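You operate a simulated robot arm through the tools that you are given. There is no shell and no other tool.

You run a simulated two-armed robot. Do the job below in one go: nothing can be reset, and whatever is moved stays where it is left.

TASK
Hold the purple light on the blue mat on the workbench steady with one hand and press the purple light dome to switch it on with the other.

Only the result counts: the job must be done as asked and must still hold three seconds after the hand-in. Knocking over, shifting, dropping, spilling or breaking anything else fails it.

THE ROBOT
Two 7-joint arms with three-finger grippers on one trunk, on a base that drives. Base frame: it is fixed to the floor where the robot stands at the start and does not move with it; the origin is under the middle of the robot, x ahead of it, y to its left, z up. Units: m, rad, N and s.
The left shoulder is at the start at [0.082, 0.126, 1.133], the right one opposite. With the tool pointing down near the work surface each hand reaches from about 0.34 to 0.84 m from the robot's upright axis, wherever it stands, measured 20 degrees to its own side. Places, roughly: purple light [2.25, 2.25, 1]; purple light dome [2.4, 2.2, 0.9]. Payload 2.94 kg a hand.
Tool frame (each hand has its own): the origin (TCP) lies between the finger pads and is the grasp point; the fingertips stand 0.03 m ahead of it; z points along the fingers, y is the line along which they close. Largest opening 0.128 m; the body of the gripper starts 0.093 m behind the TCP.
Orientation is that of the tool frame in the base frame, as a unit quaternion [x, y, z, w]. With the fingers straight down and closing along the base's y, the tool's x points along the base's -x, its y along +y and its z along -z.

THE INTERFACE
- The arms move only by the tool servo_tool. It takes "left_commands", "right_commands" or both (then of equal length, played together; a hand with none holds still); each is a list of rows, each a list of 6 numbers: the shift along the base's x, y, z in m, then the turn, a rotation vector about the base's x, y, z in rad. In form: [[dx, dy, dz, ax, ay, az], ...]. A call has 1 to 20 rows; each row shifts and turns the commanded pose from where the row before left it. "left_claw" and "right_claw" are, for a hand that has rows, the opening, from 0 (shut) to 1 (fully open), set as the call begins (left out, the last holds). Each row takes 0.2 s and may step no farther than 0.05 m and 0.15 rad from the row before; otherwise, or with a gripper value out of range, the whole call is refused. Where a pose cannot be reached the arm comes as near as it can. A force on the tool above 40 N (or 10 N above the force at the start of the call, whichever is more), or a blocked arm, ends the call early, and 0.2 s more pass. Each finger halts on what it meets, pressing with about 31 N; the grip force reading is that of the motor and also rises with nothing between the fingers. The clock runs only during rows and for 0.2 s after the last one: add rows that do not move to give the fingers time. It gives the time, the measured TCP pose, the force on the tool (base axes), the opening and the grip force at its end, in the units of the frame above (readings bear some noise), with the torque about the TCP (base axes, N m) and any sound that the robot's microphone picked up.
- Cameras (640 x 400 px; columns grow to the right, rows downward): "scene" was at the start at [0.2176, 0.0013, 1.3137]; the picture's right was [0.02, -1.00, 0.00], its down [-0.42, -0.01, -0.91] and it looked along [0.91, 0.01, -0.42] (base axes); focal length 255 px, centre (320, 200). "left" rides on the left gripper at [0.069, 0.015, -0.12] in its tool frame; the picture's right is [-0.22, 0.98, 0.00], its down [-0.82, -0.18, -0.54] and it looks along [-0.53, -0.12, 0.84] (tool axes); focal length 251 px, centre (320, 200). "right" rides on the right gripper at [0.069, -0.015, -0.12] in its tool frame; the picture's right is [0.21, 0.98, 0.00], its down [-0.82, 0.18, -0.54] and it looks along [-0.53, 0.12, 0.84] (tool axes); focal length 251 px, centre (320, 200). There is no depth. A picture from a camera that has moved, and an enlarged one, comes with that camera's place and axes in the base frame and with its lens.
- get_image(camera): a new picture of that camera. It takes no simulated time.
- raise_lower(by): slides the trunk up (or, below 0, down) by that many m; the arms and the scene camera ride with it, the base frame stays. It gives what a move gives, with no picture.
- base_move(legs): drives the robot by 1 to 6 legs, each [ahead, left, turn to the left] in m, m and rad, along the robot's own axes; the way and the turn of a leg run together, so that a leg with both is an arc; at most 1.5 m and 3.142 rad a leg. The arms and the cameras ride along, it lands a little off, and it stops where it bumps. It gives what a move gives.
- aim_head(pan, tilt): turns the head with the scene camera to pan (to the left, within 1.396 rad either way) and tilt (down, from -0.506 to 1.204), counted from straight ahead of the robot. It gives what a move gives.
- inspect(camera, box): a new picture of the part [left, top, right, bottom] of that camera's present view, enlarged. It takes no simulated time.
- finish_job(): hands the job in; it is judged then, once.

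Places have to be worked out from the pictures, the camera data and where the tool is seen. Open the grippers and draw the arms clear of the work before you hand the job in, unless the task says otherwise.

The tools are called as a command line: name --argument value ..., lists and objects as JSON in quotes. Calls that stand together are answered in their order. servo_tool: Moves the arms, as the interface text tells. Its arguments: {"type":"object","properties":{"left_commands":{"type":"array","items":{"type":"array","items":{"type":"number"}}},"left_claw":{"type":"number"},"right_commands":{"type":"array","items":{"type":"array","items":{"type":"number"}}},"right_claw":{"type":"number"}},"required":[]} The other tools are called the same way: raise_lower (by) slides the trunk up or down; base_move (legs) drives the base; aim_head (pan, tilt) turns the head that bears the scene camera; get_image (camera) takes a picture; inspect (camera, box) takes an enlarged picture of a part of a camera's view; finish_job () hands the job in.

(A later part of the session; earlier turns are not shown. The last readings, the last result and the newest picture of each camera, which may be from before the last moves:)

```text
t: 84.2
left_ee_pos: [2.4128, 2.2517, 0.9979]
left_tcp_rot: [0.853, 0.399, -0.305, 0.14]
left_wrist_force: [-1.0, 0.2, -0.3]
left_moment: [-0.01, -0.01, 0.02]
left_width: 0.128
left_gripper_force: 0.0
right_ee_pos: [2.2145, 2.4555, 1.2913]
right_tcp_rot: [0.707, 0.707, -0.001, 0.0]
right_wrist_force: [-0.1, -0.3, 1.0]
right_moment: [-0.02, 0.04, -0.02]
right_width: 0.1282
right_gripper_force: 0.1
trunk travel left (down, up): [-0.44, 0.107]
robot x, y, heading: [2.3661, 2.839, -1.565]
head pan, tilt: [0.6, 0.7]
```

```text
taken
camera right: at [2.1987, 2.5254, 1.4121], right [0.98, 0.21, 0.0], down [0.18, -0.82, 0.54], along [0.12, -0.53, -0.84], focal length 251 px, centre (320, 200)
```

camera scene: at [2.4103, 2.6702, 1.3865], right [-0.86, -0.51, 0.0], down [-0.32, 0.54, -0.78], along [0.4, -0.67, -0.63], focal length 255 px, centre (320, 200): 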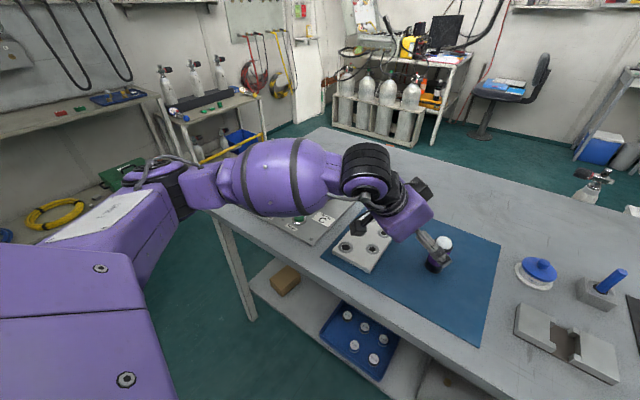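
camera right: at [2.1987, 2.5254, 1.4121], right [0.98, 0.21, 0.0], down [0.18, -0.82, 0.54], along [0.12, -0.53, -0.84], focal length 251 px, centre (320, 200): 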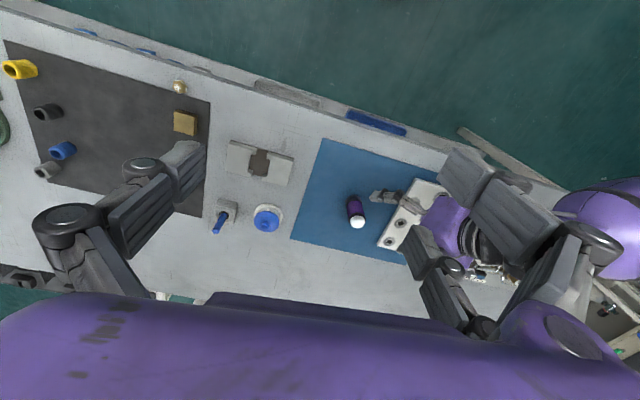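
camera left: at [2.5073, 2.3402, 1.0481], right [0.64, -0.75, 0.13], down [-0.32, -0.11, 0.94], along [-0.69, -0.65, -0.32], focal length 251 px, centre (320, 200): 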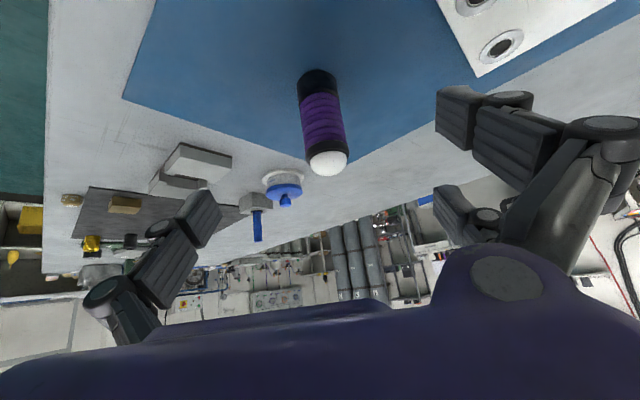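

The forearm stays well above the board and the elbow hangs over the aisle. I'll advance the open hand around the light body, without closing yet.

servo_tool --left_commands '[[-0.01, -0.0115, -0.0187, 0, 0, 0], [-0.01, -0.0115, -0.0187, 0, 0, 0], [-0.01, -0.0115, -0.0187, 0, 0, 0], [-0.01, -0.0115, -0.0187, 0, 0, 0], [-0.01, -0.0115, -0.0187, 0, 0, 0], [0, 0, 0, 0, 0, 0]]'

get_image --camera "left"

aim_head --pan 0.0 --tilt 0.75

inspect --camera "scene" --box '[200, 130, 392, 250]'

inspect --camera "right" --box '[300, 150, 460, 250]'

```text
t: 85.6
left_ee_pos: [2.3619, 2.1921, 0.9046]
left_tcp_rot: [0.853, 0.399, -0.305, 0.14]
left_wrist_force: [0.4, -0.1, -0.2]
left_moment: [-0.01, 0.03, -0.01]
left_width: 0.1281
left_gripper_force: 0.1
right_ee_pos: [2.2144, 2.4565, 1.2923]
right_tcp_rot: [0.707, 0.707, -0.001, 0.001]
right_wrist_force: [0.0, -0.4, -0.5]
right_moment: [-0.04, 0.0, 0.02]
right_width: 0.1281
right_gripper_force: 0.0
trunk travel left (down, up): [-0.44, 0.107]
robot x, y, heading: [2.366, 2.8379, -1.573]
head pan, tilt: [0.6, 0.7]
```

```text
taken
camera left: at [2.4561, 2.2817, 0.9539], right [0.64, -0.75, 0.13], down [-0.32, -0.11, 0.94], along [-0.69, -0.65, -0.32], focal length 251 px, centre (320, 200)
```

left: 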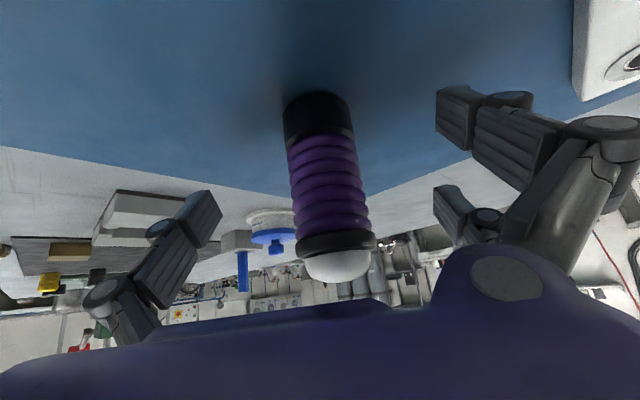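

```text
t: 86.6
left_ee_pos: [2.3616, 2.1922, 0.905]
left_tcp_rot: [0.853, 0.399, -0.305, 0.141]
left_wrist_force: [-0.2, 0.9, 0.3]
left_moment: [-0.03, -0.05, 0.01]
left_width: 0.128
left_gripper_force: 0.0
right_ee_pos: [2.2148, 2.4553, 1.2925]
right_tcp_rot: [0.707, 0.707, 0.0, 0.0]
right_wrist_force: [1.1, 0.1, -0.6]
right_moment: [0.01, -0.01, -0.01]
right_width: 0.1281
right_gripper_force: 0.1
trunk travel left (down, up): [-0.44, 0.107]
robot x, y, heading: [2.3649, 2.8405, -1.573]
head pan, tilt: [0.0, 0.75]
```

```text
3.33 times, centred on (296, 190) of scene
camera zoom: at [2.4158, 2.6745, 1.3852], right [-0.82, -0.57, 0.0], down [-0.37, 0.52, -0.77], along [0.44, -0.63, -0.64], focal length 850 px, centre (400, 233)
```

zoom: 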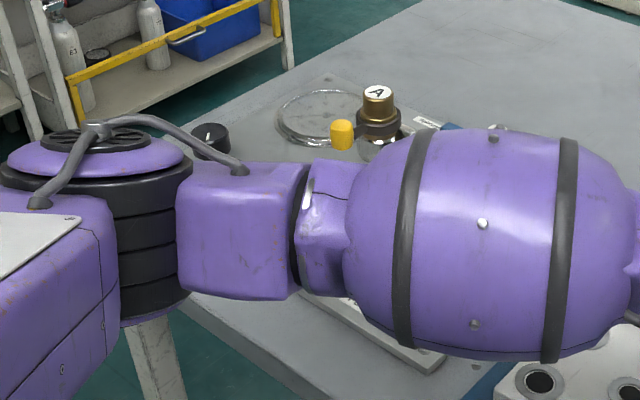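

```text
4.00 times, centred on (380, 200) of right
camera zoom: at [2.1989, 2.5255, 1.4122], right [0.98, 0.21, 0.0], down [0.18, -0.82, 0.54], along [0.12, -0.53, -0.84], focal length 1006 px, centre (80, 200)
```

zoom: 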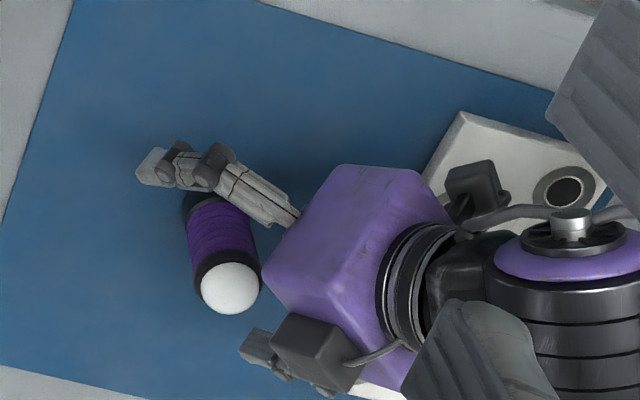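

The TCP is at (2.362, 2.192, 0.905), on the light's axis, and the body is centred between the pads. I'll close to just wider than the body first and check centring.

servo_tool --left_commands '[[0, 0, 0, 0, 0, 0], [0, 0, 0, 0, 0, 0], [0, 0, 0, 0, 0, 0], [0, 0, 0, 0, 0, 0]]' --left_claw 0.42

get_image --camera "left"

inspect --camera "right" --box '[300, 150, 460, 250]'

inspect --camera "scene" --box '[200, 130, 392, 250]'

```text
t: 87.6
left_ee_pos: [2.3628, 2.1918, 0.9044]
left_tcp_rot: [0.853, 0.399, -0.305, 0.141]
left_wrist_force: [0.3, -0.3, 0.4]
left_moment: [0.0, -0.04, -0.01]
left_width: 0.0536
left_gripper_force: 0.2
right_ee_pos: [2.2152, 2.455, 1.2913]
right_tcp_rot: [0.708, 0.707, 0.0, 0.0]
right_wrist_force: [0.3, -0.1, 1.4]
right_moment: [-0.01, 0.04, 0.03]
right_width: 0.1278
right_gripper_force: 0.1
trunk travel left (down, up): [-0.44, 0.107]
robot x, y, heading: [2.3655, 2.8381, -1.571]
head pan, tilt: [0.0, 0.75]
```

```text
taken
camera left: at [2.456, 2.2817, 0.954], right [0.64, -0.75, 0.13], down [-0.32, -0.11, 0.94], along [-0.69, -0.65, -0.32], focal length 251 px, centre (320, 200)
```

left: 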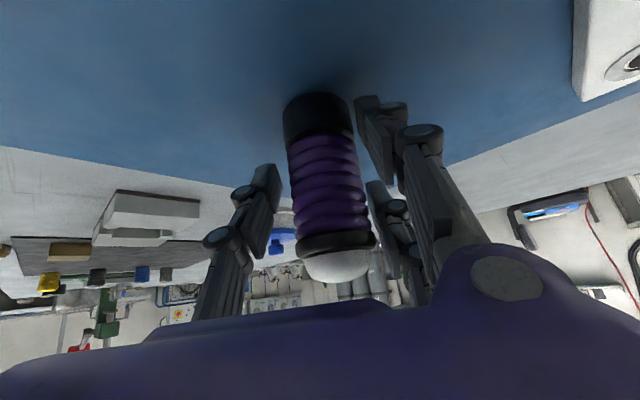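

```text
4.00 times, centred on (380, 200) of right
camera zoom: at [2.1988, 2.5255, 1.4121], right [0.98, 0.21, 0.0], down [0.18, -0.82, 0.54], along [0.12, -0.53, -0.84], focal length 1006 px, centre (80, 200)
```

zoom: 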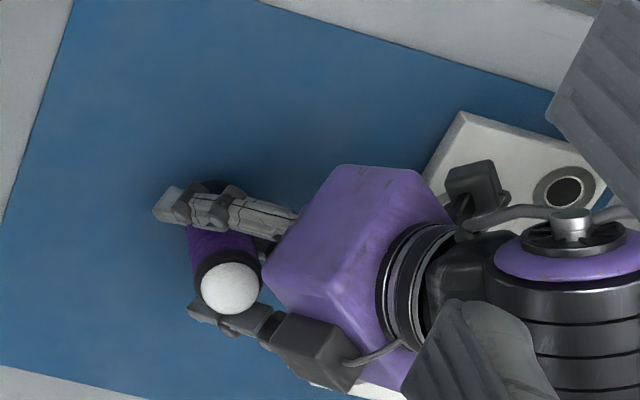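

```text
3.33 times, centred on (296, 190) of scene
camera zoom: at [2.4156, 2.6743, 1.3852], right [-0.82, -0.57, 0.0], down [-0.37, 0.52, -0.77], along [0.44, -0.63, -0.64], focal length 850 px, centre (400, 233)
```

zoom: 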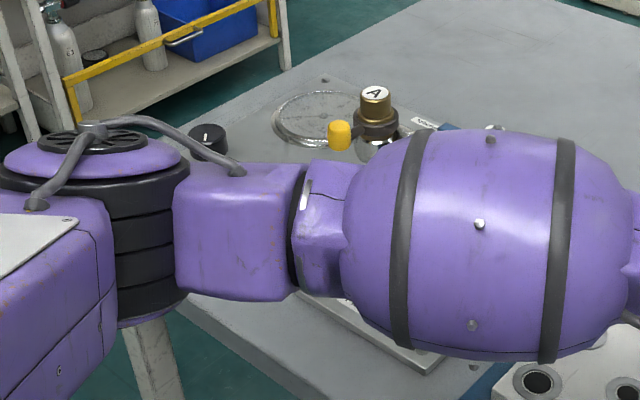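

The pads are 5 mm clear on each side, well centred. I'll close the grip fully on the body and re-aim the head, since its picture is still panned left.

servo_tool --left_commands '[[0, 0, 0, 0, 0, 0], [0, 0, 0, 0, 0, 0], [0, 0, 0, 0, 0, 0]]' --left_claw 0.0

aim_head --pan -0.1 --tilt 0.8

get_image --camera "scene"

get_image --camera "left"

inspect --camera "right" --box '[300, 150, 460, 250]'

```text
t: 88.4
left_ee_pos: [2.3638, 2.1915, 0.9042]
left_tcp_rot: [0.853, 0.399, -0.305, 0.14]
left_wrist_force: [2.5, -2.1, 1.2]
left_moment: [-0.16, -0.19, 0.03]
left_width: 0.0392
left_gripper_force: 30.9
right_ee_pos: [2.2155, 2.4563, 1.2925]
right_tcp_rot: [0.707, 0.707, 0.0, 0.001]
right_wrist_force: [-0.2, -0.2, 0.5]
right_moment: [-0.02, -0.02, -0.03]
right_width: 0.1279
right_gripper_force: 0.0
trunk travel left (down, up): [-0.44, 0.107]
robot x, y, heading: [2.3636, 2.8417, -1.572]
head pan, tilt: [0.0, 0.75]
```

```text
t: 89.1
left_ee_pos: [2.3631, 2.1918, 0.9046]
left_tcp_rot: [0.853, 0.398, -0.305, 0.141]
left_wrist_force: [2.9, -3.1, 2.6]
left_moment: [-0.16, -0.21, -0.04]
left_width: 0.0397
left_gripper_force: 30.8
right_ee_pos: [2.2143, 2.4566, 1.2909]
right_tcp_rot: [0.707, 0.708, 0.0, 0.0]
right_wrist_force: [0.1, 0.3, -0.4]
right_moment: [0.01, 0.01, 0.0]
right_width: 0.128
right_gripper_force: 0.0
trunk travel left (down, up): [-0.44, 0.107]
robot x, y, heading: [2.3668, 2.8403, -1.565]
head pan, tilt: [-0.099, 0.799]
```

```text
taken
camera scene: at [2.4155, 2.674, 1.3851], right [-0.82, -0.57, 0.0], down [-0.36, 0.53, -0.77], along [0.44, -0.63, -0.64], focal length 255 px, centre (320, 200)
```

scene: 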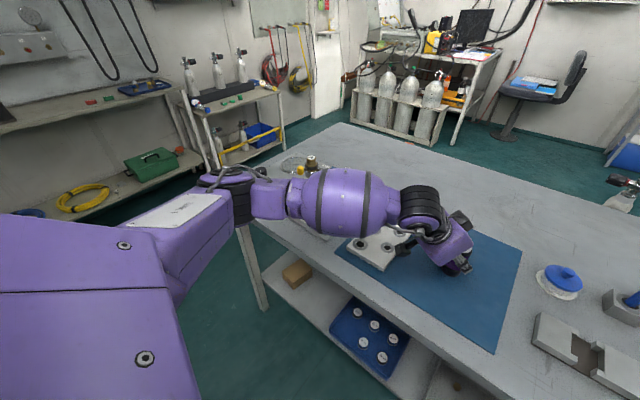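

```text
taken
camera left: at [2.4564, 2.2814, 0.9541], right [0.64, -0.75, 0.13], down [-0.32, -0.11, 0.94], along [-0.69, -0.65, -0.32], focal length 251 px, centre (320, 200)
```

left: 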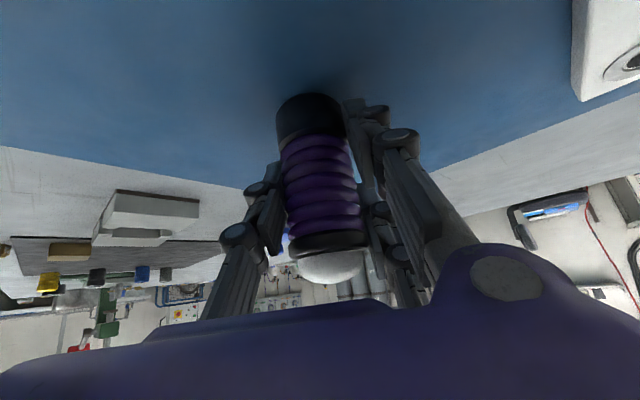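

```text
4.00 times, centred on (380, 200) of right
camera zoom: at [2.1991, 2.5254, 1.4122], right [0.98, 0.21, 0.0], down [0.18, -0.82, 0.54], along [0.12, -0.53, -0.84], focal length 1006 px, centre (80, 200)
```

zoom: 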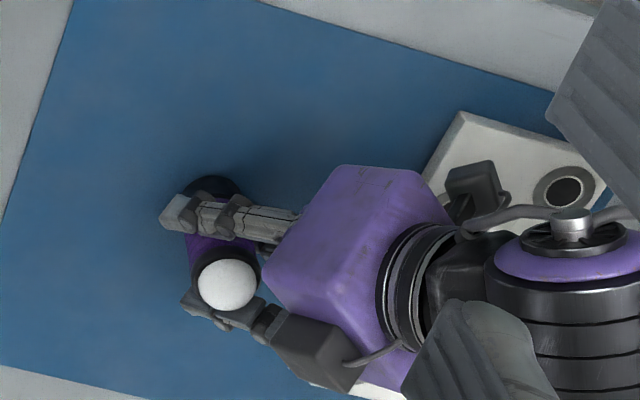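

The light is gripped (width 39 mm, grip force 31 N) and the dome hasn't moved (≈2.362, 2.194, 0.950). I'll shut the right gripper and bring it forward on the right side of the light, staying high and clear of the left hand.

servo_tool --right_commands '[[0, -0.0374, -0.02, 0, -0.0214, 0.05], [0, -0.0374, -0.02, 0, -0.0214, 0.05], [0, -0.0374, -0.02, 0, -0.0214, 0.05], [0, -0.0374, -0.02, 0, -0.0214, 0.05], [0, -0.0374, -0.02, 0, -0.0214, 0.05], [0, -0.0374, -0.02, 0, -0.0214, 0.05], [0, -0.0374, -0.02, 0, -0.0214, 0.05], [0, 0, 0, 0, 0, 0]]' --right_claw 0.0

get_image --camera "right"

get_image --camera "scene"

get_image --camera "left"

```text
t: 90.9
left_ee_pos: [2.3623, 2.1925, 0.905]
left_tcp_rot: [0.853, 0.399, -0.305, 0.141]
left_wrist_force: [-0.7, 1.6, 2.4]
left_moment: [0.0, 0.0, 0.0]
left_width: 0.0393
left_gripper_force: 30.8
right_ee_pos: [2.2163, 2.1954, 1.1521]
right_tcp_rot: [0.571, 0.817, 0.053, 0.053]
right_wrist_force: [-0.2, 0.1, 0.4]
right_moment: [0.01, 0.0, 0.0]
right_width: 0.0
right_gripper_force: 2.9
trunk travel left (down, up): [-0.44, 0.107]
robot x, y, heading: [2.3653, 2.8376, -1.573]
head pan, tilt: [-0.099, 0.799]
```

```text
taken
camera right: at [2.1604, 2.2525, 1.2668], right [0.83, 0.54, 0.14], down [0.37, -0.72, 0.58], along [0.41, -0.44, -0.8], focal length 251 px, centre (320, 200)
```

right: 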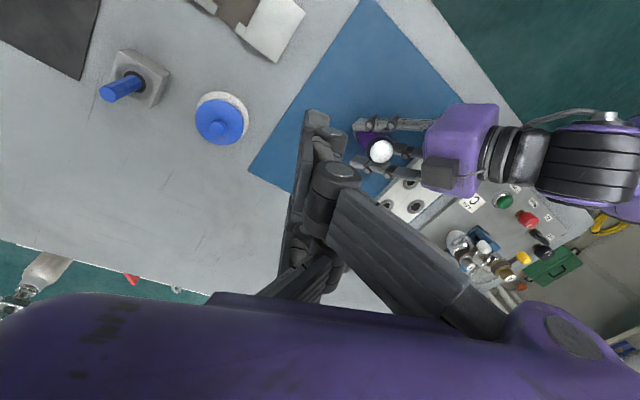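

```text
taken
camera scene: at [2.4146, 2.6742, 1.3853], right [-0.83, -0.56, 0.0], down [-0.36, 0.53, -0.77], along [0.43, -0.64, -0.64], focal length 255 px, centre (320, 200)
```

scene: 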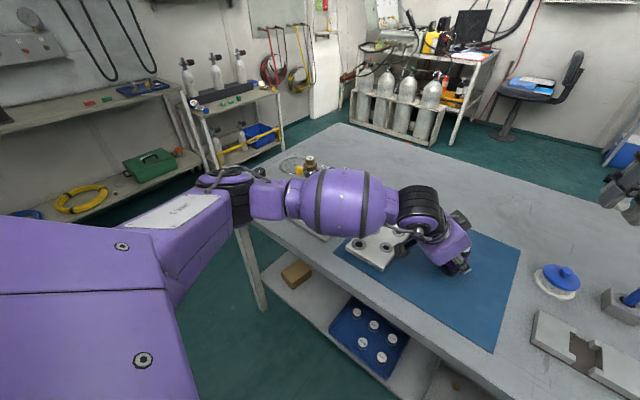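

```text
taken
camera left: at [2.456, 2.2817, 0.9542], right [0.64, -0.75, 0.13], down [-0.33, -0.11, 0.94], along [-0.69, -0.65, -0.32], focal length 251 px, centre (320, 200)
```

left: 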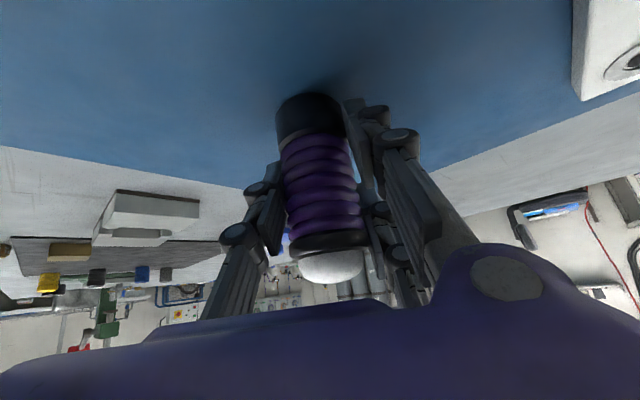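

The dome is visible at the expected spot and the right fingers are shut. I'll move the right fingertips over the dome at z≈1.09, still about 0.12 m above it.

servo_tool --right_commands '[[0.0353, -0.0005, -0.008, 0, 0, 0], [0.0353, -0.0005, -0.008, 0, 0, 0], [0.0353, -0.0005, -0.008, 0, 0, 0], [0.0353, -0.0005, -0.008, 0, 0, 0], [0, 0, 0, 0, 0, 0]]'

get_image --camera "right"

get_image --camera "left"

aim_head --pan 0.1 --tilt 0.75

get_image --camera "scene"

```text
t: 92.1
left_ee_pos: [2.3625, 2.1937, 0.9036]
left_tcp_rot: [0.853, 0.399, -0.305, 0.142]
left_wrist_force: [1.3, -1.3, 3.5]
left_moment: [-0.11, -0.13, -0.02]
left_width: 0.0394
left_gripper_force: 31.1
right_ee_pos: [2.3545, 2.1957, 1.12]
right_tcp_rot: [0.572, 0.817, 0.053, 0.054]
right_wrist_force: [0.0, -0.5, -0.2]
right_moment: [-0.02, -0.04, -0.02]
right_width: 0.0
right_gripper_force: 3.0
trunk travel left (down, up): [-0.44, 0.107]
robot x, y, heading: [2.366, 2.8407, -1.576]
head pan, tilt: [-0.099, 0.799]
```

```text
taken
camera right: at [2.2995, 2.2535, 1.235], right [0.83, 0.53, 0.14], down [0.37, -0.72, 0.59], along [0.41, -0.44, -0.8], focal length 251 px, centre (320, 200)
```

right: 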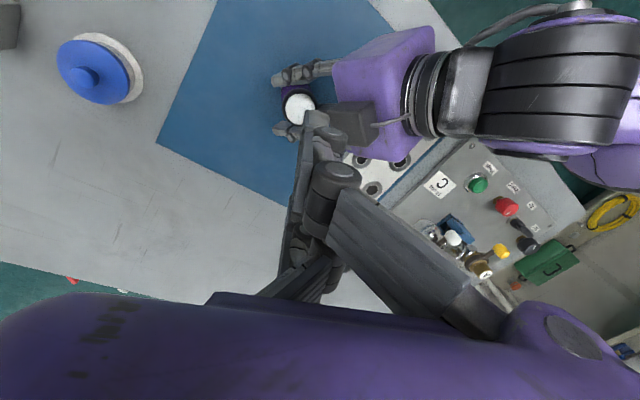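

```text
taken
camera left: at [2.456, 2.2817, 0.9543], right [0.64, -0.75, 0.13], down [-0.33, -0.11, 0.94], along [-0.69, -0.65, -0.32], focal length 251 px, centre (320, 200)
```

left: 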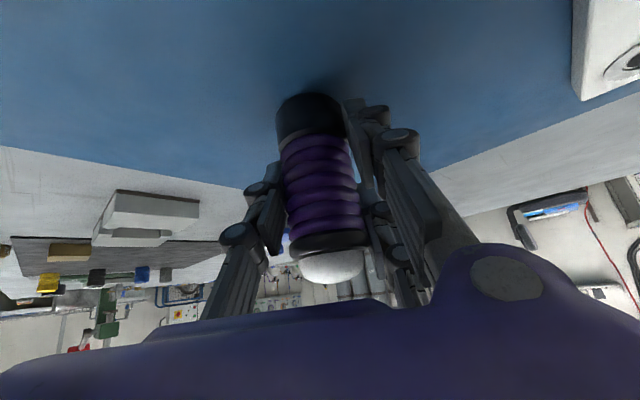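

```text
t: 92.8
left_ee_pos: [2.3631, 2.1925, 0.9045]
left_tcp_rot: [0.853, 0.399, -0.305, 0.141]
left_wrist_force: [0.3, -1.9, 3.7]
left_moment: [-0.12, -0.13, -0.02]
left_width: 0.0391
left_gripper_force: 30.5
right_ee_pos: [2.3552, 2.1963, 1.1207]
right_tcp_rot: [0.572, 0.817, 0.052, 0.054]
right_wrist_force: [-0.5, 0.9, -0.2]
right_moment: [0.03, 0.01, -0.02]
right_width: 0.0
right_gripper_force: 2.9
trunk travel left (down, up): [-0.44, 0.107]
robot x, y, heading: [2.3664, 2.8416, -1.569]
head pan, tilt: [0.099, 0.75]
```

```text
taken
camera scene: at [2.4147, 2.6737, 1.3855], right [-0.83, -0.56, 0.0], down [-0.36, 0.53, -0.77], along [0.43, -0.64, -0.64], focal length 255 px, centre (320, 200)
```

scene: 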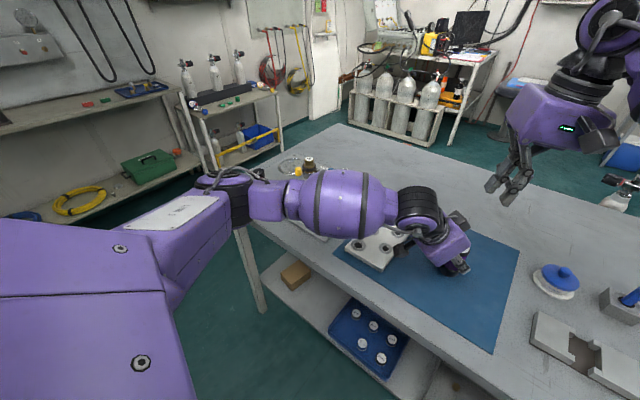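

The shut right fingers hover above the dome, but one outer prong would pass close to the left hand's body. I'll yaw the right hand another 0.85 rad so its prongs and camera face away from the left hand.

servo_tool --right_commands '[[0, 0, 0, 0, 0, 0.142], [0, 0, 0, 0, 0, 0.142], [0, 0, 0, 0, 0, 0.142], [0, 0, 0, 0, 0, 0.142], [0, 0, 0, 0, 0, 0.142], [0, 0, 0, 0, 0, 0.142], [0, 0, 0, 0, 0, 0]]'

get_image --camera "right"

get_image --camera "scene"

```text
t: 94.4
left_ee_pos: [2.363, 2.193, 0.9051]
left_tcp_rot: [0.853, 0.399, -0.306, 0.142]
left_wrist_force: [0.4, -2.3, 4.9]
left_moment: [-0.16, -0.16, -0.03]
left_width: 0.0394
left_gripper_force: 30.8
right_ee_pos: [2.3548, 2.1937, 1.1199]
right_tcp_rot: [0.363, 0.929, 0.064, 0.04]
right_wrist_force: [0.6, -1.0, 0.3]
right_moment: [0.01, 0.01, 0.02]
right_width: 0.0
right_gripper_force: 2.8
right hand out of reach, approached as far as the arm can: row 4, 5, 6
trunk travel left (down, up): [-0.44, 0.107]
robot x, y, heading: [2.3646, 2.8414, -1.57]
head pan, tilt: [0.099, 0.75]
```

```text
taken
camera right: at [2.2796, 2.2194, 1.2351], right [0.5, 0.86, 0.14], down [0.66, -0.48, 0.58], along [0.57, -0.2, -0.8], focal length 251 px, centre (320, 200)
```

right: 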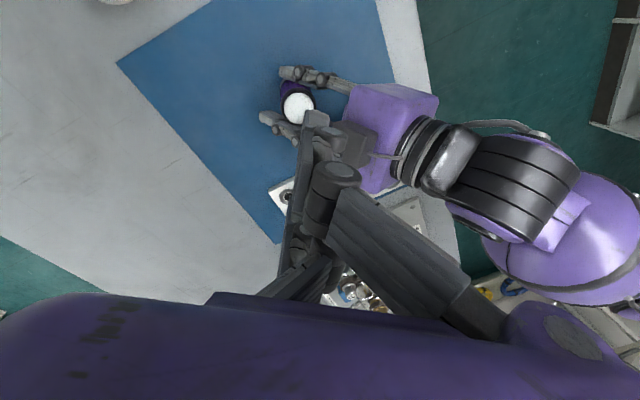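

```text
taken
camera scene: at [2.4144, 2.6735, 1.3856], right [-0.83, -0.56, 0.0], down [-0.35, 0.53, -0.77], along [0.43, -0.64, -0.64], focal length 255 px, centre (320, 200)
```

scene: 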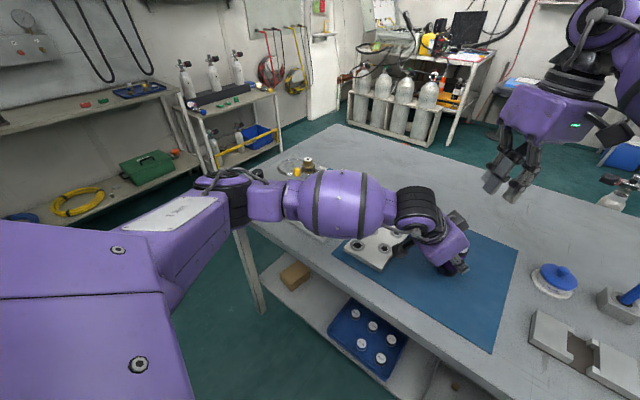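

The right hand achieved about 47° of yaw, which clears the left hand's body. I'll zoom the right camera to refine where the dome is relative to the fingertips.

inspect --camera "right" --box '[240, 60, 400, 160]'

inspect --camera "scene" --box '[400, 100, 640, 250]'

```text
4.00 times, centred on (320, 110) of right
camera zoom: at [2.2796, 2.2194, 1.2351], right [0.5, 0.86, 0.14], down [0.66, -0.48, 0.58], along [0.57, -0.2, -0.8], focal length 1006 px, centre (320, 560)
```

zoom: 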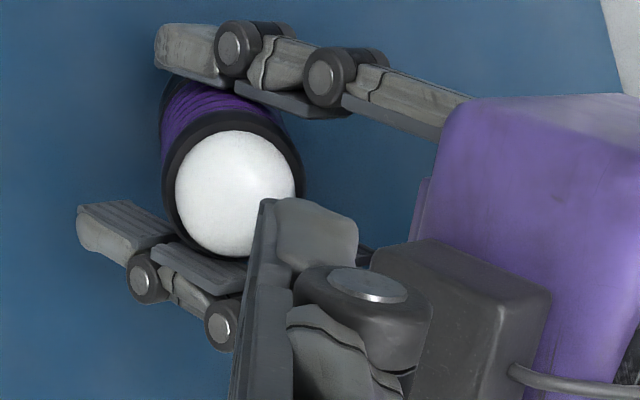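

```text
2.67 times, centred on (520, 175) of scene
camera zoom: at [2.4144, 2.6735, 1.3856], right [-0.83, -0.56, 0.0], down [-0.35, 0.53, -0.77], along [0.43, -0.64, -0.64], focal length 680 px, centre (-213, 267)
```

zoom: 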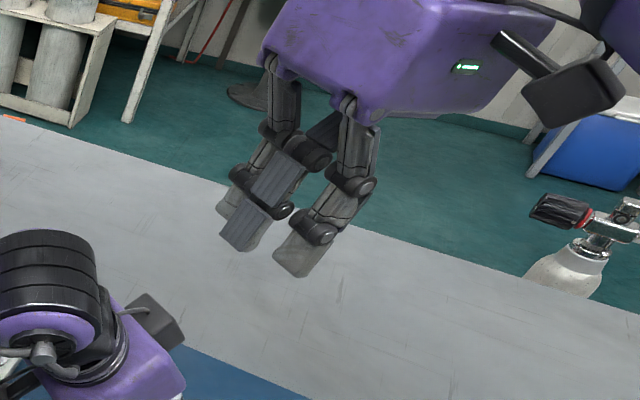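

The dome centre refines to (2.360, 2.192, 0.950). I'll lower the shut right fingers to just above the dome.

servo_tool --right_commands '[[0.0006, -0.0004, -0.0185, 0, 0, 0], [0.0006, -0.0004, -0.0185, 0, 0, 0], [0.0006, -0.0004, -0.0185, 0, 0, 0], [0.0006, -0.0004, -0.0185, 0, 0, 0], [0.0006, -0.0004, -0.0185, 0, 0, 0], [0.0006, -0.0004, -0.0185, 0, 0, 0], [0, 0, 0, 0, 0, 0]]'

get_image --camera "right"

get_image --camera "left"

inspect --camera "scene" --box '[380, 150, 580, 275]'

```text
t: 96.0
left_ee_pos: [2.363, 2.1932, 0.9052]
left_tcp_rot: [0.853, 0.399, -0.305, 0.141]
left_wrist_force: [1.0, -0.9, 4.3]
left_moment: [-0.16, -0.16, 0.0]
left_width: 0.0394
left_gripper_force: 30.8
right_ee_pos: [2.3619, 2.192, 1.0269]
right_tcp_rot: [0.365, 0.928, 0.064, 0.04]
right_wrist_force: [0.4, -0.2, 0.1]
right_moment: [-0.01, -0.01, -0.02]
right_width: 0.0002
right_gripper_force: 3.6
right hand out of reach, approached as far as the arm can: row 6
trunk travel left (down, up): [-0.44, 0.107]
robot x, y, heading: [2.3679, 2.8413, -1.573]
head pan, tilt: [0.099, 0.75]
```

```text
taken
camera right: at [2.286, 2.2168, 1.1432], right [0.5, 0.86, 0.14], down [0.66, -0.48, 0.58], along [0.57, -0.2, -0.8], focal length 251 px, centre (320, 200)
```

right: 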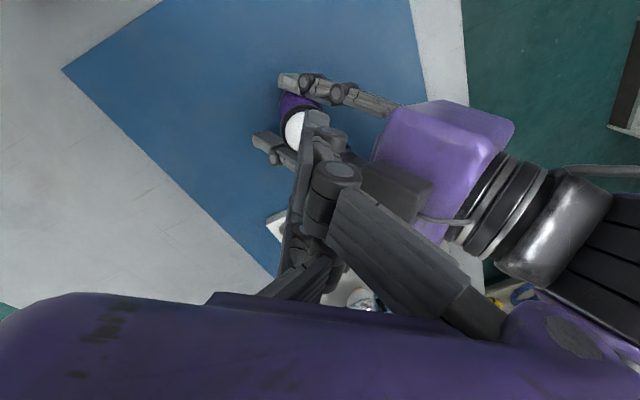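

```text
taken
camera left: at [2.4561, 2.2819, 0.9542], right [0.64, -0.75, 0.13], down [-0.32, -0.11, 0.94], along [-0.69, -0.65, -0.32], focal length 251 px, centre (320, 200)
```

left: 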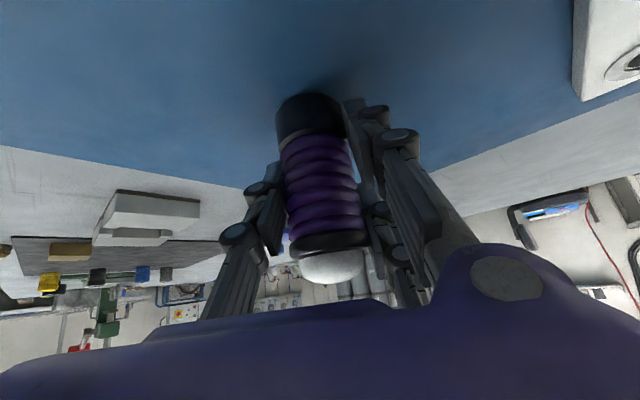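

```text
3.20 times, centred on (480, 212) of scene
camera zoom: at [2.4141, 2.6733, 1.3857], right [-0.83, -0.55, 0.0], down [-0.35, 0.53, -0.77], along [0.43, -0.64, -0.64], focal length 816 px, centre (-192, 160)
```

zoom: 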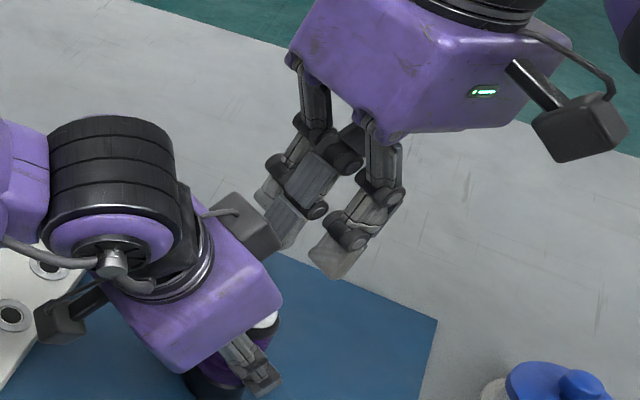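

The right hand stopped at z≈1.027 (reach limit with this yaw), and there is a dark box on top of the left hand about 4 cm from the dome axis. Before going closer I'll inspect the finger geometry in detail.

inspect --camera "scene" --box '[440, 170, 520, 220]'

inspect --camera "right" --box '[240, 70, 440, 195]'

inspect --camera "left" --box '[220, 200, 420, 325]'

```text
8.00 times, centred on (480, 195) of scene
camera zoom: at [2.4141, 2.6733, 1.3857], right [-0.83, -0.55, 0.0], down [-0.35, 0.53, -0.77], along [0.43, -0.64, -0.64], focal length 2039 px, centre (-960, 240)
```

zoom: 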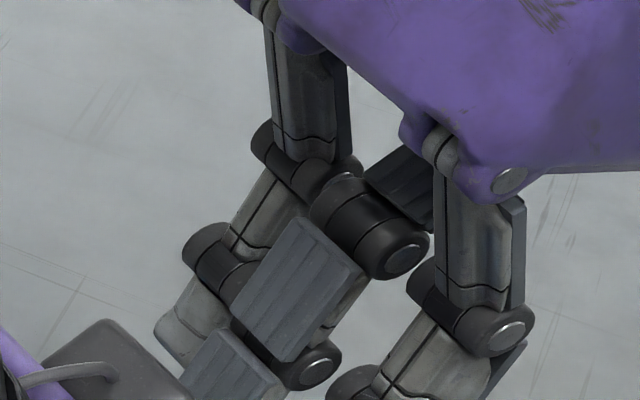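

```text
3.20 times, centred on (340, 132) of right
camera zoom: at [2.286, 2.2168, 1.1432], right [0.5, 0.86, 0.14], down [0.66, -0.48, 0.58], along [0.57, -0.2, -0.8], focal length 805 px, centre (256, 416)
```

zoom: 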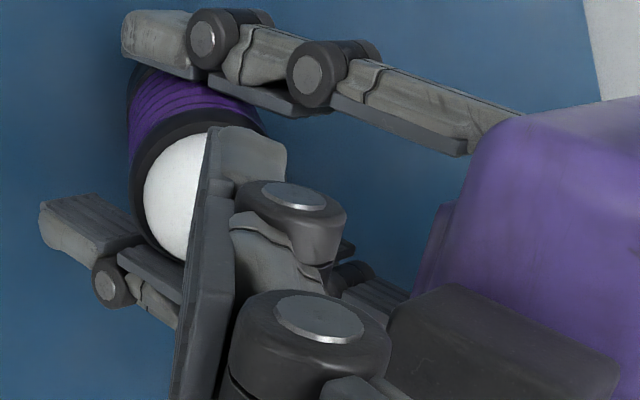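

```text
3.20 times, centred on (320, 262) of left
camera zoom: at [2.4561, 2.2819, 0.9542], right [0.64, -0.75, 0.13], down [-0.32, -0.11, 0.94], along [-0.69, -0.65, -0.32], focal length 805 px, centre (320, 0)
```

zoom: 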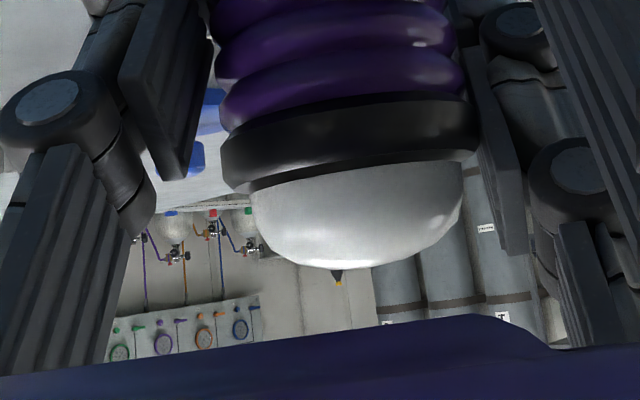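

The dark box on top of the left hand would sit right beside the right-hand knuckles, so I want more clearance. I'll lift the right hand, then open the left, tilt it flatter around the light, and grip again.

servo_tool --right_commands '[[-0.005, 0, 0.03, 0, 0, 0], [-0.01, 0, 0.03, 0, 0, -0.12], [0, 0, 0.02, 0, 0, -0.12]]'

servo_tool --left_commands '[[0, 0, 0, 0, 0, 0], [0, 0, 0, 0, 0, 0], [0, 0, 0.002, -0.0562, 0.0474, 0], [0, 0, 0.002, -0.0562, 0.0474, 0], [0, 0, 0.002, -0.0562, 0.0474, 0], [0, 0, 0, 0, 0, 0]]' --left_claw 0.55

get_image --camera "left"

get_image --camera "right"

inspect --camera "scene" --box '[320, 130, 560, 280]'

```text
t: 96.8
left_ee_pos: [2.3626, 2.1918, 0.9041]
left_tcp_rot: [0.853, 0.399, -0.305, 0.141]
left_wrist_force: [0.8, -0.3, 4.4]
left_moment: [-0.08, -0.11, -0.02]
left_width: 0.0391
left_gripper_force: 30.9
right_ee_pos: [2.3461, 2.191, 1.1088]
right_tcp_rot: [0.475, 0.877, 0.058, 0.047]
right_wrist_force: [0.3, 0.2, -0.2]
right_moment: [0.01, -0.02, 0.0]
right_width: 0.0
right_gripper_force: 3.0
trunk travel left (down, up): [-0.44, 0.107]
robot x, y, heading: [2.3648, 2.8411, -1.57]
head pan, tilt: [0.099, 0.75]
```

```text
t: 98.2
left_ee_pos: [2.3622, 2.1924, 0.9097]
left_tcp_rot: [0.814, 0.381, -0.398, 0.184]
left_wrist_force: [-0.7, -0.5, -0.2]
left_moment: [-0.04, 0.01, 0.0]
left_width: 0.0705
left_gripper_force: 0.1
right_ee_pos: [2.3455, 2.1888, 1.1072]
right_tcp_rot: [0.472, 0.878, 0.058, 0.047]
right_wrist_force: [0.2, 0.3, -0.2]
right_moment: [0.03, 0.0, 0.02]
right_width: 0.0
right_gripper_force: 3.1
trunk travel left (down, up): [-0.44, 0.107]
robot x, y, heading: [2.3648, 2.8426, -1.575]
head pan, tilt: [0.099, 0.75]
```

```text
taken
camera left: at [2.4609, 2.288, 0.9301], right [0.66, -0.73, 0.16], down [-0.19, 0.05, 0.98], along [-0.72, -0.68, -0.1], focal length 251 px, centre (320, 200)
```

left: 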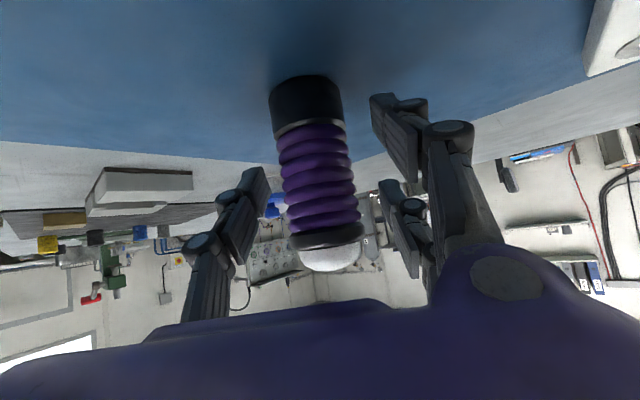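

```text
taken
camera right: at [2.2785, 2.2323, 1.2221], right [0.69, 0.71, 0.14], down [0.52, -0.62, 0.58], along [0.5, -0.33, -0.8], focal length 251 px, centre (320, 200)
```

right: 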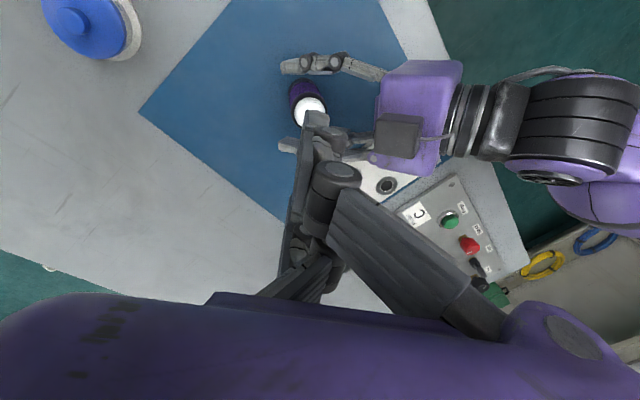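

```text
2.67 times, centred on (440, 205) of scene
camera zoom: at [2.4056, 2.6683, 1.3851], right [-0.89, -0.46, 0.0], down [-0.29, 0.57, -0.77], along [0.35, -0.68, -0.64], focal length 680 px, centre (0, 187)
```

zoom: 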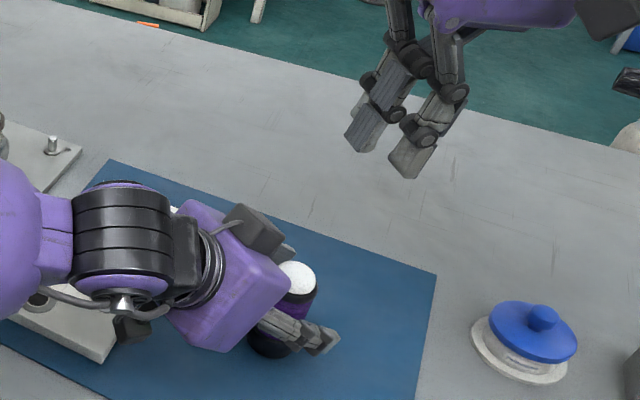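

The left hand is now at 52° tilt around the still-upright light, and the dome is visible from the head camera. I'll ease the head off the arm, grip the light again, and re-measure.

aim_head --pan 0.55 --tilt 0.75

servo_tool --left_commands '[[0, 0, 0, 0, 0, 0], [0, 0, 0, 0, 0, 0], [0, 0, 0, 0, 0, 0]]' --left_claw 0.0

inspect --camera "scene" --box '[340, 130, 580, 280]'

inspect --camera "right" --box '[240, 50, 440, 175]'

get_image --camera "left"

```text
t: 99.1
left_ee_pos: [2.3621, 2.1926, 0.9113]
left_tcp_rot: [0.814, 0.38, -0.398, 0.184]
left_wrist_force: [-0.5, 0.6, 0.6]
left_moment: [0.0, -0.01, -0.01]
left_width: 0.0703
left_gripper_force: 0.1
right_ee_pos: [2.3458, 2.1893, 1.1075]
right_tcp_rot: [0.472, 0.878, 0.058, 0.048]
right_wrist_force: [0.8, 0.1, -0.3]
right_moment: [0.05, 0.01, 0.01]
right_width: 0.0
right_gripper_force: 2.6
trunk travel left (down, up): [-0.44, 0.107]
robot x, y, heading: [2.3651, 2.8413, -1.569]
head pan, tilt: [0.55, 0.75]
```

```text
t: 99.9
left_ee_pos: [2.3628, 2.1922, 0.9111]
left_tcp_rot: [0.814, 0.38, -0.398, 0.184]
left_wrist_force: [-0.1, -1.0, 1.5]
left_moment: [-0.06, -0.06, 0.03]
left_width: 0.0393
left_gripper_force: 31.6
right_ee_pos: [2.345, 2.1883, 1.1084]
right_tcp_rot: [0.473, 0.878, 0.059, 0.047]
right_wrist_force: [-0.2, 0.0, 0.2]
right_moment: [0.01, 0.01, 0.03]
right_width: 0.0001
right_gripper_force: 2.8
trunk travel left (down, up): [-0.44, 0.107]
robot x, y, heading: [2.3632, 2.8374, -1.567]
head pan, tilt: [0.55, 0.75]
```

```text
2.67 times, centred on (460, 205) of scene
camera zoom: at [2.4078, 2.6695, 1.3853], right [-0.88, -0.48, 0.0], down [-0.31, 0.56, -0.77], along [0.37, -0.68, -0.64], focal length 680 px, centre (-53, 187)
```

zoom: 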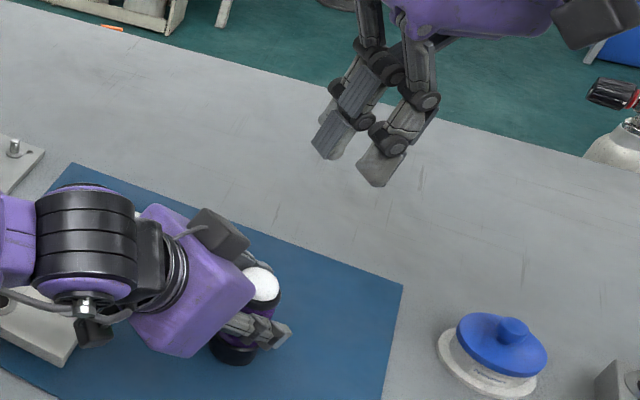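

```text
3.20 times, centred on (340, 112) of right
camera zoom: at [2.2787, 2.2325, 1.2223], right [0.69, 0.71, 0.14], down [0.52, -0.62, 0.58], along [0.5, -0.33, -0.8], focal length 805 px, centre (256, 480)
```

zoom: 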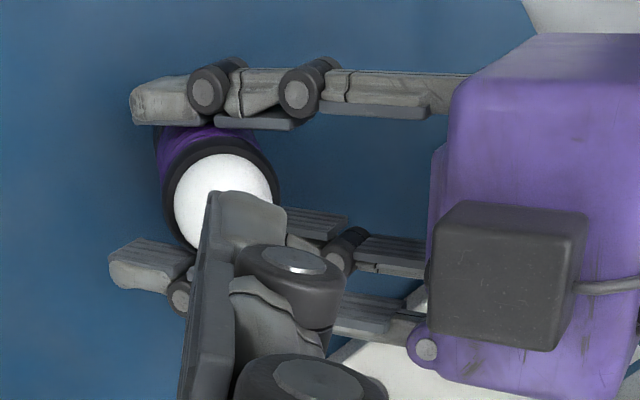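

```text
taken
camera left: at [2.4608, 2.2876, 0.9308], right [0.66, -0.73, 0.17], down [-0.19, 0.05, 0.98], along [-0.72, -0.68, -0.1], focal length 251 px, centre (320, 200)
```

left: 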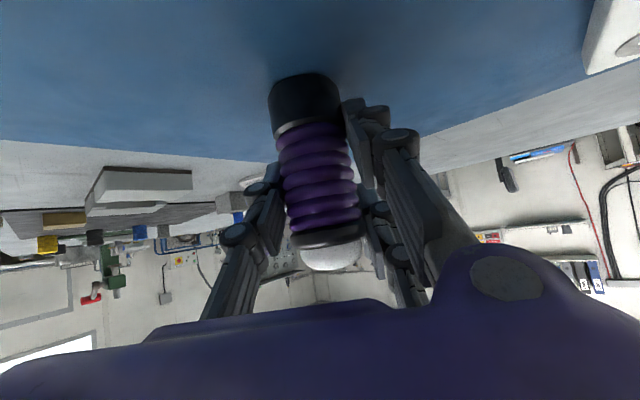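

The light is re-gripped (0.0393 m, 31.6 N) and the dome is at (2.360, 2.193, 0.950), with about 2 cm more room for the right fingers. I'll lower the right fingertips to just above the dome.

servo_tool --right_commands '[[0.0021, 0.0007, -0.0172, 0, 0, 0], [0.0021, 0.0007, -0.0172, 0, 0, 0], [0.0021, 0.0007, -0.0172, 0, 0, 0], [0.0021, 0.0007, -0.0172, 0, 0, 0], [0.0021, 0.0007, -0.0172, 0, 0, 0], [0.0021, 0.0007, -0.0172, 0, 0, 0], [0, 0, 0, 0, 0, 0]]'

get_image --camera "right"

inspect --camera "scene" --box '[380, 170, 540, 270]'

inspect --camera "left" --box '[220, 200, 420, 325]'

```text
t: 101.5
left_ee_pos: [2.363, 2.1937, 0.911]
left_tcp_rot: [0.814, 0.38, -0.398, 0.184]
left_wrist_force: [0.4, -1.2, 3.5]
left_moment: [-0.17, -0.12, 0.01]
left_width: 0.0392
left_gripper_force: 30.6
right_ee_pos: [2.359, 2.1954, 1.0044]
right_tcp_rot: [0.472, 0.878, 0.059, 0.048]
right_wrist_force: [-0.7, -1.0, -0.4]
right_moment: [-0.03, -0.03, 0.03]
right_width: 0.0001
right_gripper_force: 3.1
trunk travel left (down, up): [-0.44, 0.107]
robot x, y, heading: [2.366, 2.8415, -1.569]
head pan, tilt: [0.55, 0.75]
```

```text
taken
camera right: at [2.2916, 2.2374, 1.1197], right [0.69, 0.71, 0.14], down [0.52, -0.62, 0.58], along [0.5, -0.33, -0.8], focal length 251 px, centre (320, 200)
```

right: 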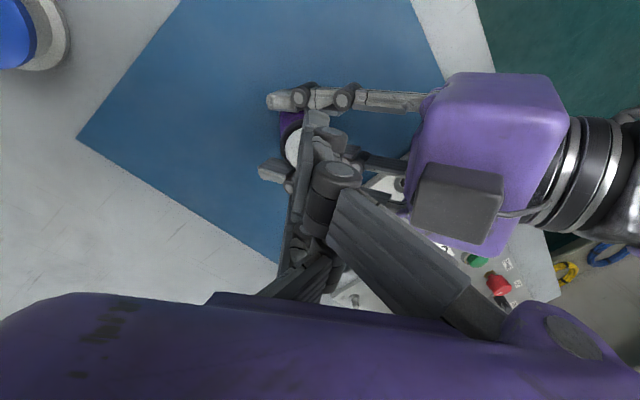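

```text
4.00 times, centred on (460, 220) of scene
camera zoom: at [2.408, 2.6698, 1.3853], right [-0.88, -0.48, 0.0], down [-0.31, 0.56, -0.77], along [0.37, -0.67, -0.64], focal length 1020 px, centre (-240, 120)
```

zoom: 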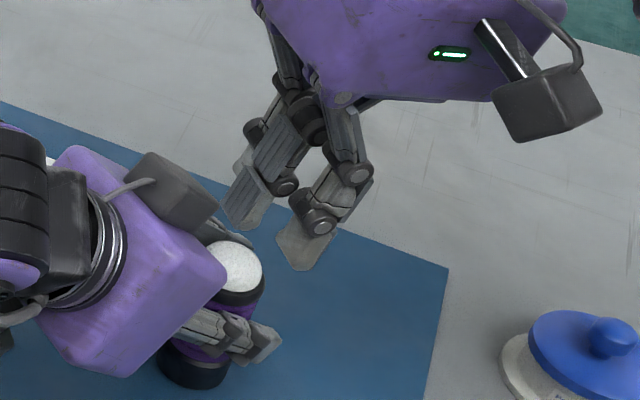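

```text
3.20 times, centred on (320, 262) of left
camera zoom: at [2.4609, 2.2878, 0.9308], right [0.66, -0.73, 0.17], down [-0.19, 0.05, 0.98], along [-0.72, -0.68, -0.1], focal length 805 px, centre (320, 0)
```

zoom: 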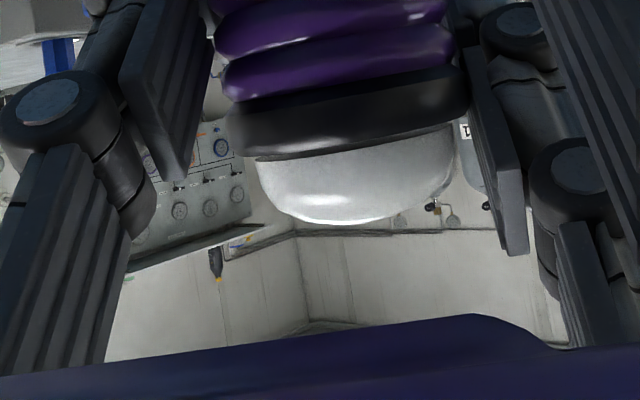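

The right fingertips are now about 1 cm above the dome with no contact (force ≈0), and both hands are clear of each other. I'll lower in small steps until I feel the dome.

servo_tool --right_commands '[[0, -0.001, -0.003, 0, 0, 0], [0, -0.001, -0.003, 0, 0, 0], [0, 0, -0.003, 0, 0, 0], [0, 0, 0, 0, 0, 0]]'

inspect --camera "left" --box '[220, 200, 420, 325]'

inspect --camera "scene" --box '[410, 190, 490, 240]'

```text
t: 102.5
left_ee_pos: [2.3628, 2.1933, 0.9102]
left_tcp_rot: [0.814, 0.381, -0.398, 0.184]
left_wrist_force: [0.3, -2.3, 4.7]
left_moment: [-0.21, -0.11, -0.02]
left_width: 0.0393
left_gripper_force: 30.8
right_ee_pos: [2.3579, 2.1912, 0.9952]
right_tcp_rot: [0.473, 0.878, 0.058, 0.047]
right_wrist_force: [0.8, -0.1, -0.3]
right_moment: [-0.04, 0.0, 0.0]
right_width: 0.0002
right_gripper_force: 3.0
trunk travel left (down, up): [-0.44, 0.107]
robot x, y, heading: [2.363, 2.8421, -1.574]
head pan, tilt: [0.55, 0.75]
```

```text
3.20 times, centred on (320, 262) of left
camera zoom: at [2.4609, 2.2878, 0.9308], right [0.66, -0.73, 0.17], down [-0.19, 0.05, 0.98], along [-0.72, -0.68, -0.1], focal length 805 px, centre (320, 0)
```

zoom: 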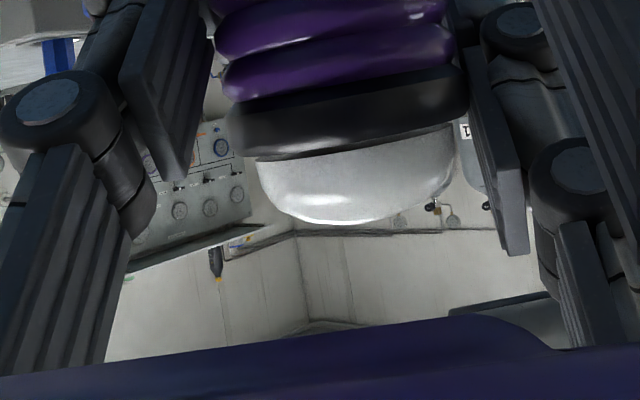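

```text
8.00 times, centred on (450, 215) of scene
camera zoom: at [2.4082, 2.6699, 1.3853], right [-0.88, -0.48, 0.0], down [-0.31, 0.56, -0.77], along [0.37, -0.67, -0.64], focal length 2039 px, centre (-720, 80)
```

zoom: 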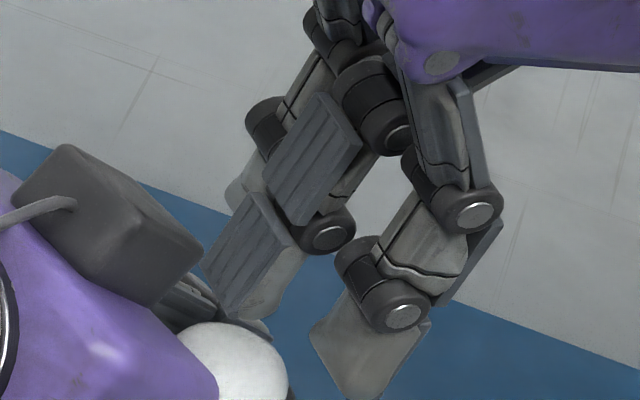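

No contact yet; the left camera shows the dome's apex at about z 0.955, roughly 1 cm below the fingertip, with the central prong right above it. I'll continue down in small steps.

servo_tool --right_commands '[[0, 0, -0.003, 0, 0, 0], [0, 0, -0.003, 0, 0, 0], [0, 0, -0.002, 0, 0, 0], [0, 0, -0.002, 0, 0, 0]]'

inspect --camera "left" --box '[220, 200, 420, 325]'

inspect --camera "scene" --box '[400, 190, 496, 250]'

```text
t: 103.5
left_ee_pos: [2.3611, 2.1927, 0.9128]
left_tcp_rot: [0.814, 0.381, -0.398, 0.185]
left_wrist_force: [0.6, -1.7, 4.9]
left_moment: [-0.2, -0.15, 0.02]
left_width: 0.0394
left_gripper_force: 31.1
right_ee_pos: [2.3581, 2.192, 0.9844]
right_tcp_rot: [0.472, 0.878, 0.058, 0.048]
right_wrist_force: [-0.3, -1.1, 0.1]
right_moment: [-0.01, -0.02, -0.02]
right_width: 0.0
right_gripper_force: 3.3
trunk travel left (down, up): [-0.44, 0.107]
robot x, y, heading: [2.3659, 2.8433, -1.57]
head pan, tilt: [0.55, 0.75]
```

```text
3.20 times, centred on (320, 262) of left
camera zoom: at [2.4609, 2.2879, 0.9308], right [0.66, -0.73, 0.17], down [-0.19, 0.05, 0.98], along [-0.72, -0.68, -0.1], focal length 805 px, centre (320, 0)
```

zoom: 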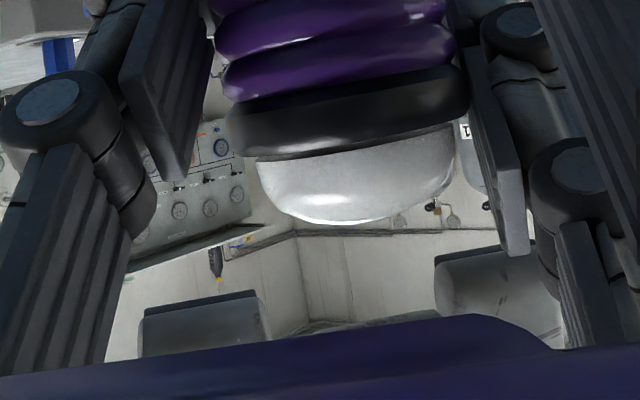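

```text
6.67 times, centred on (448, 220) of scene
camera zoom: at [2.4084, 2.6701, 1.3853], right [-0.87, -0.49, 0.0], down [-0.31, 0.56, -0.77], along [0.37, -0.67, -0.64], focal length 1700 px, centre (-533, 67)
```

zoom: 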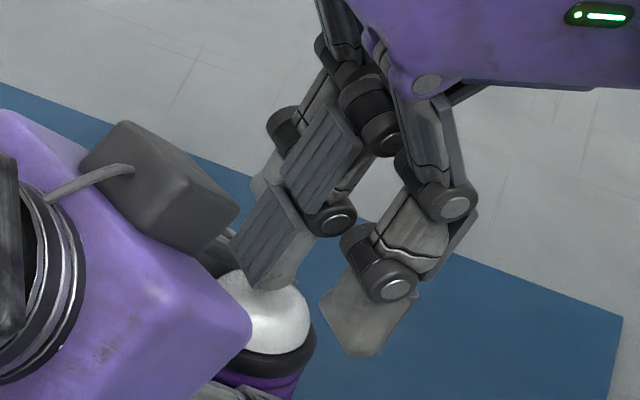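

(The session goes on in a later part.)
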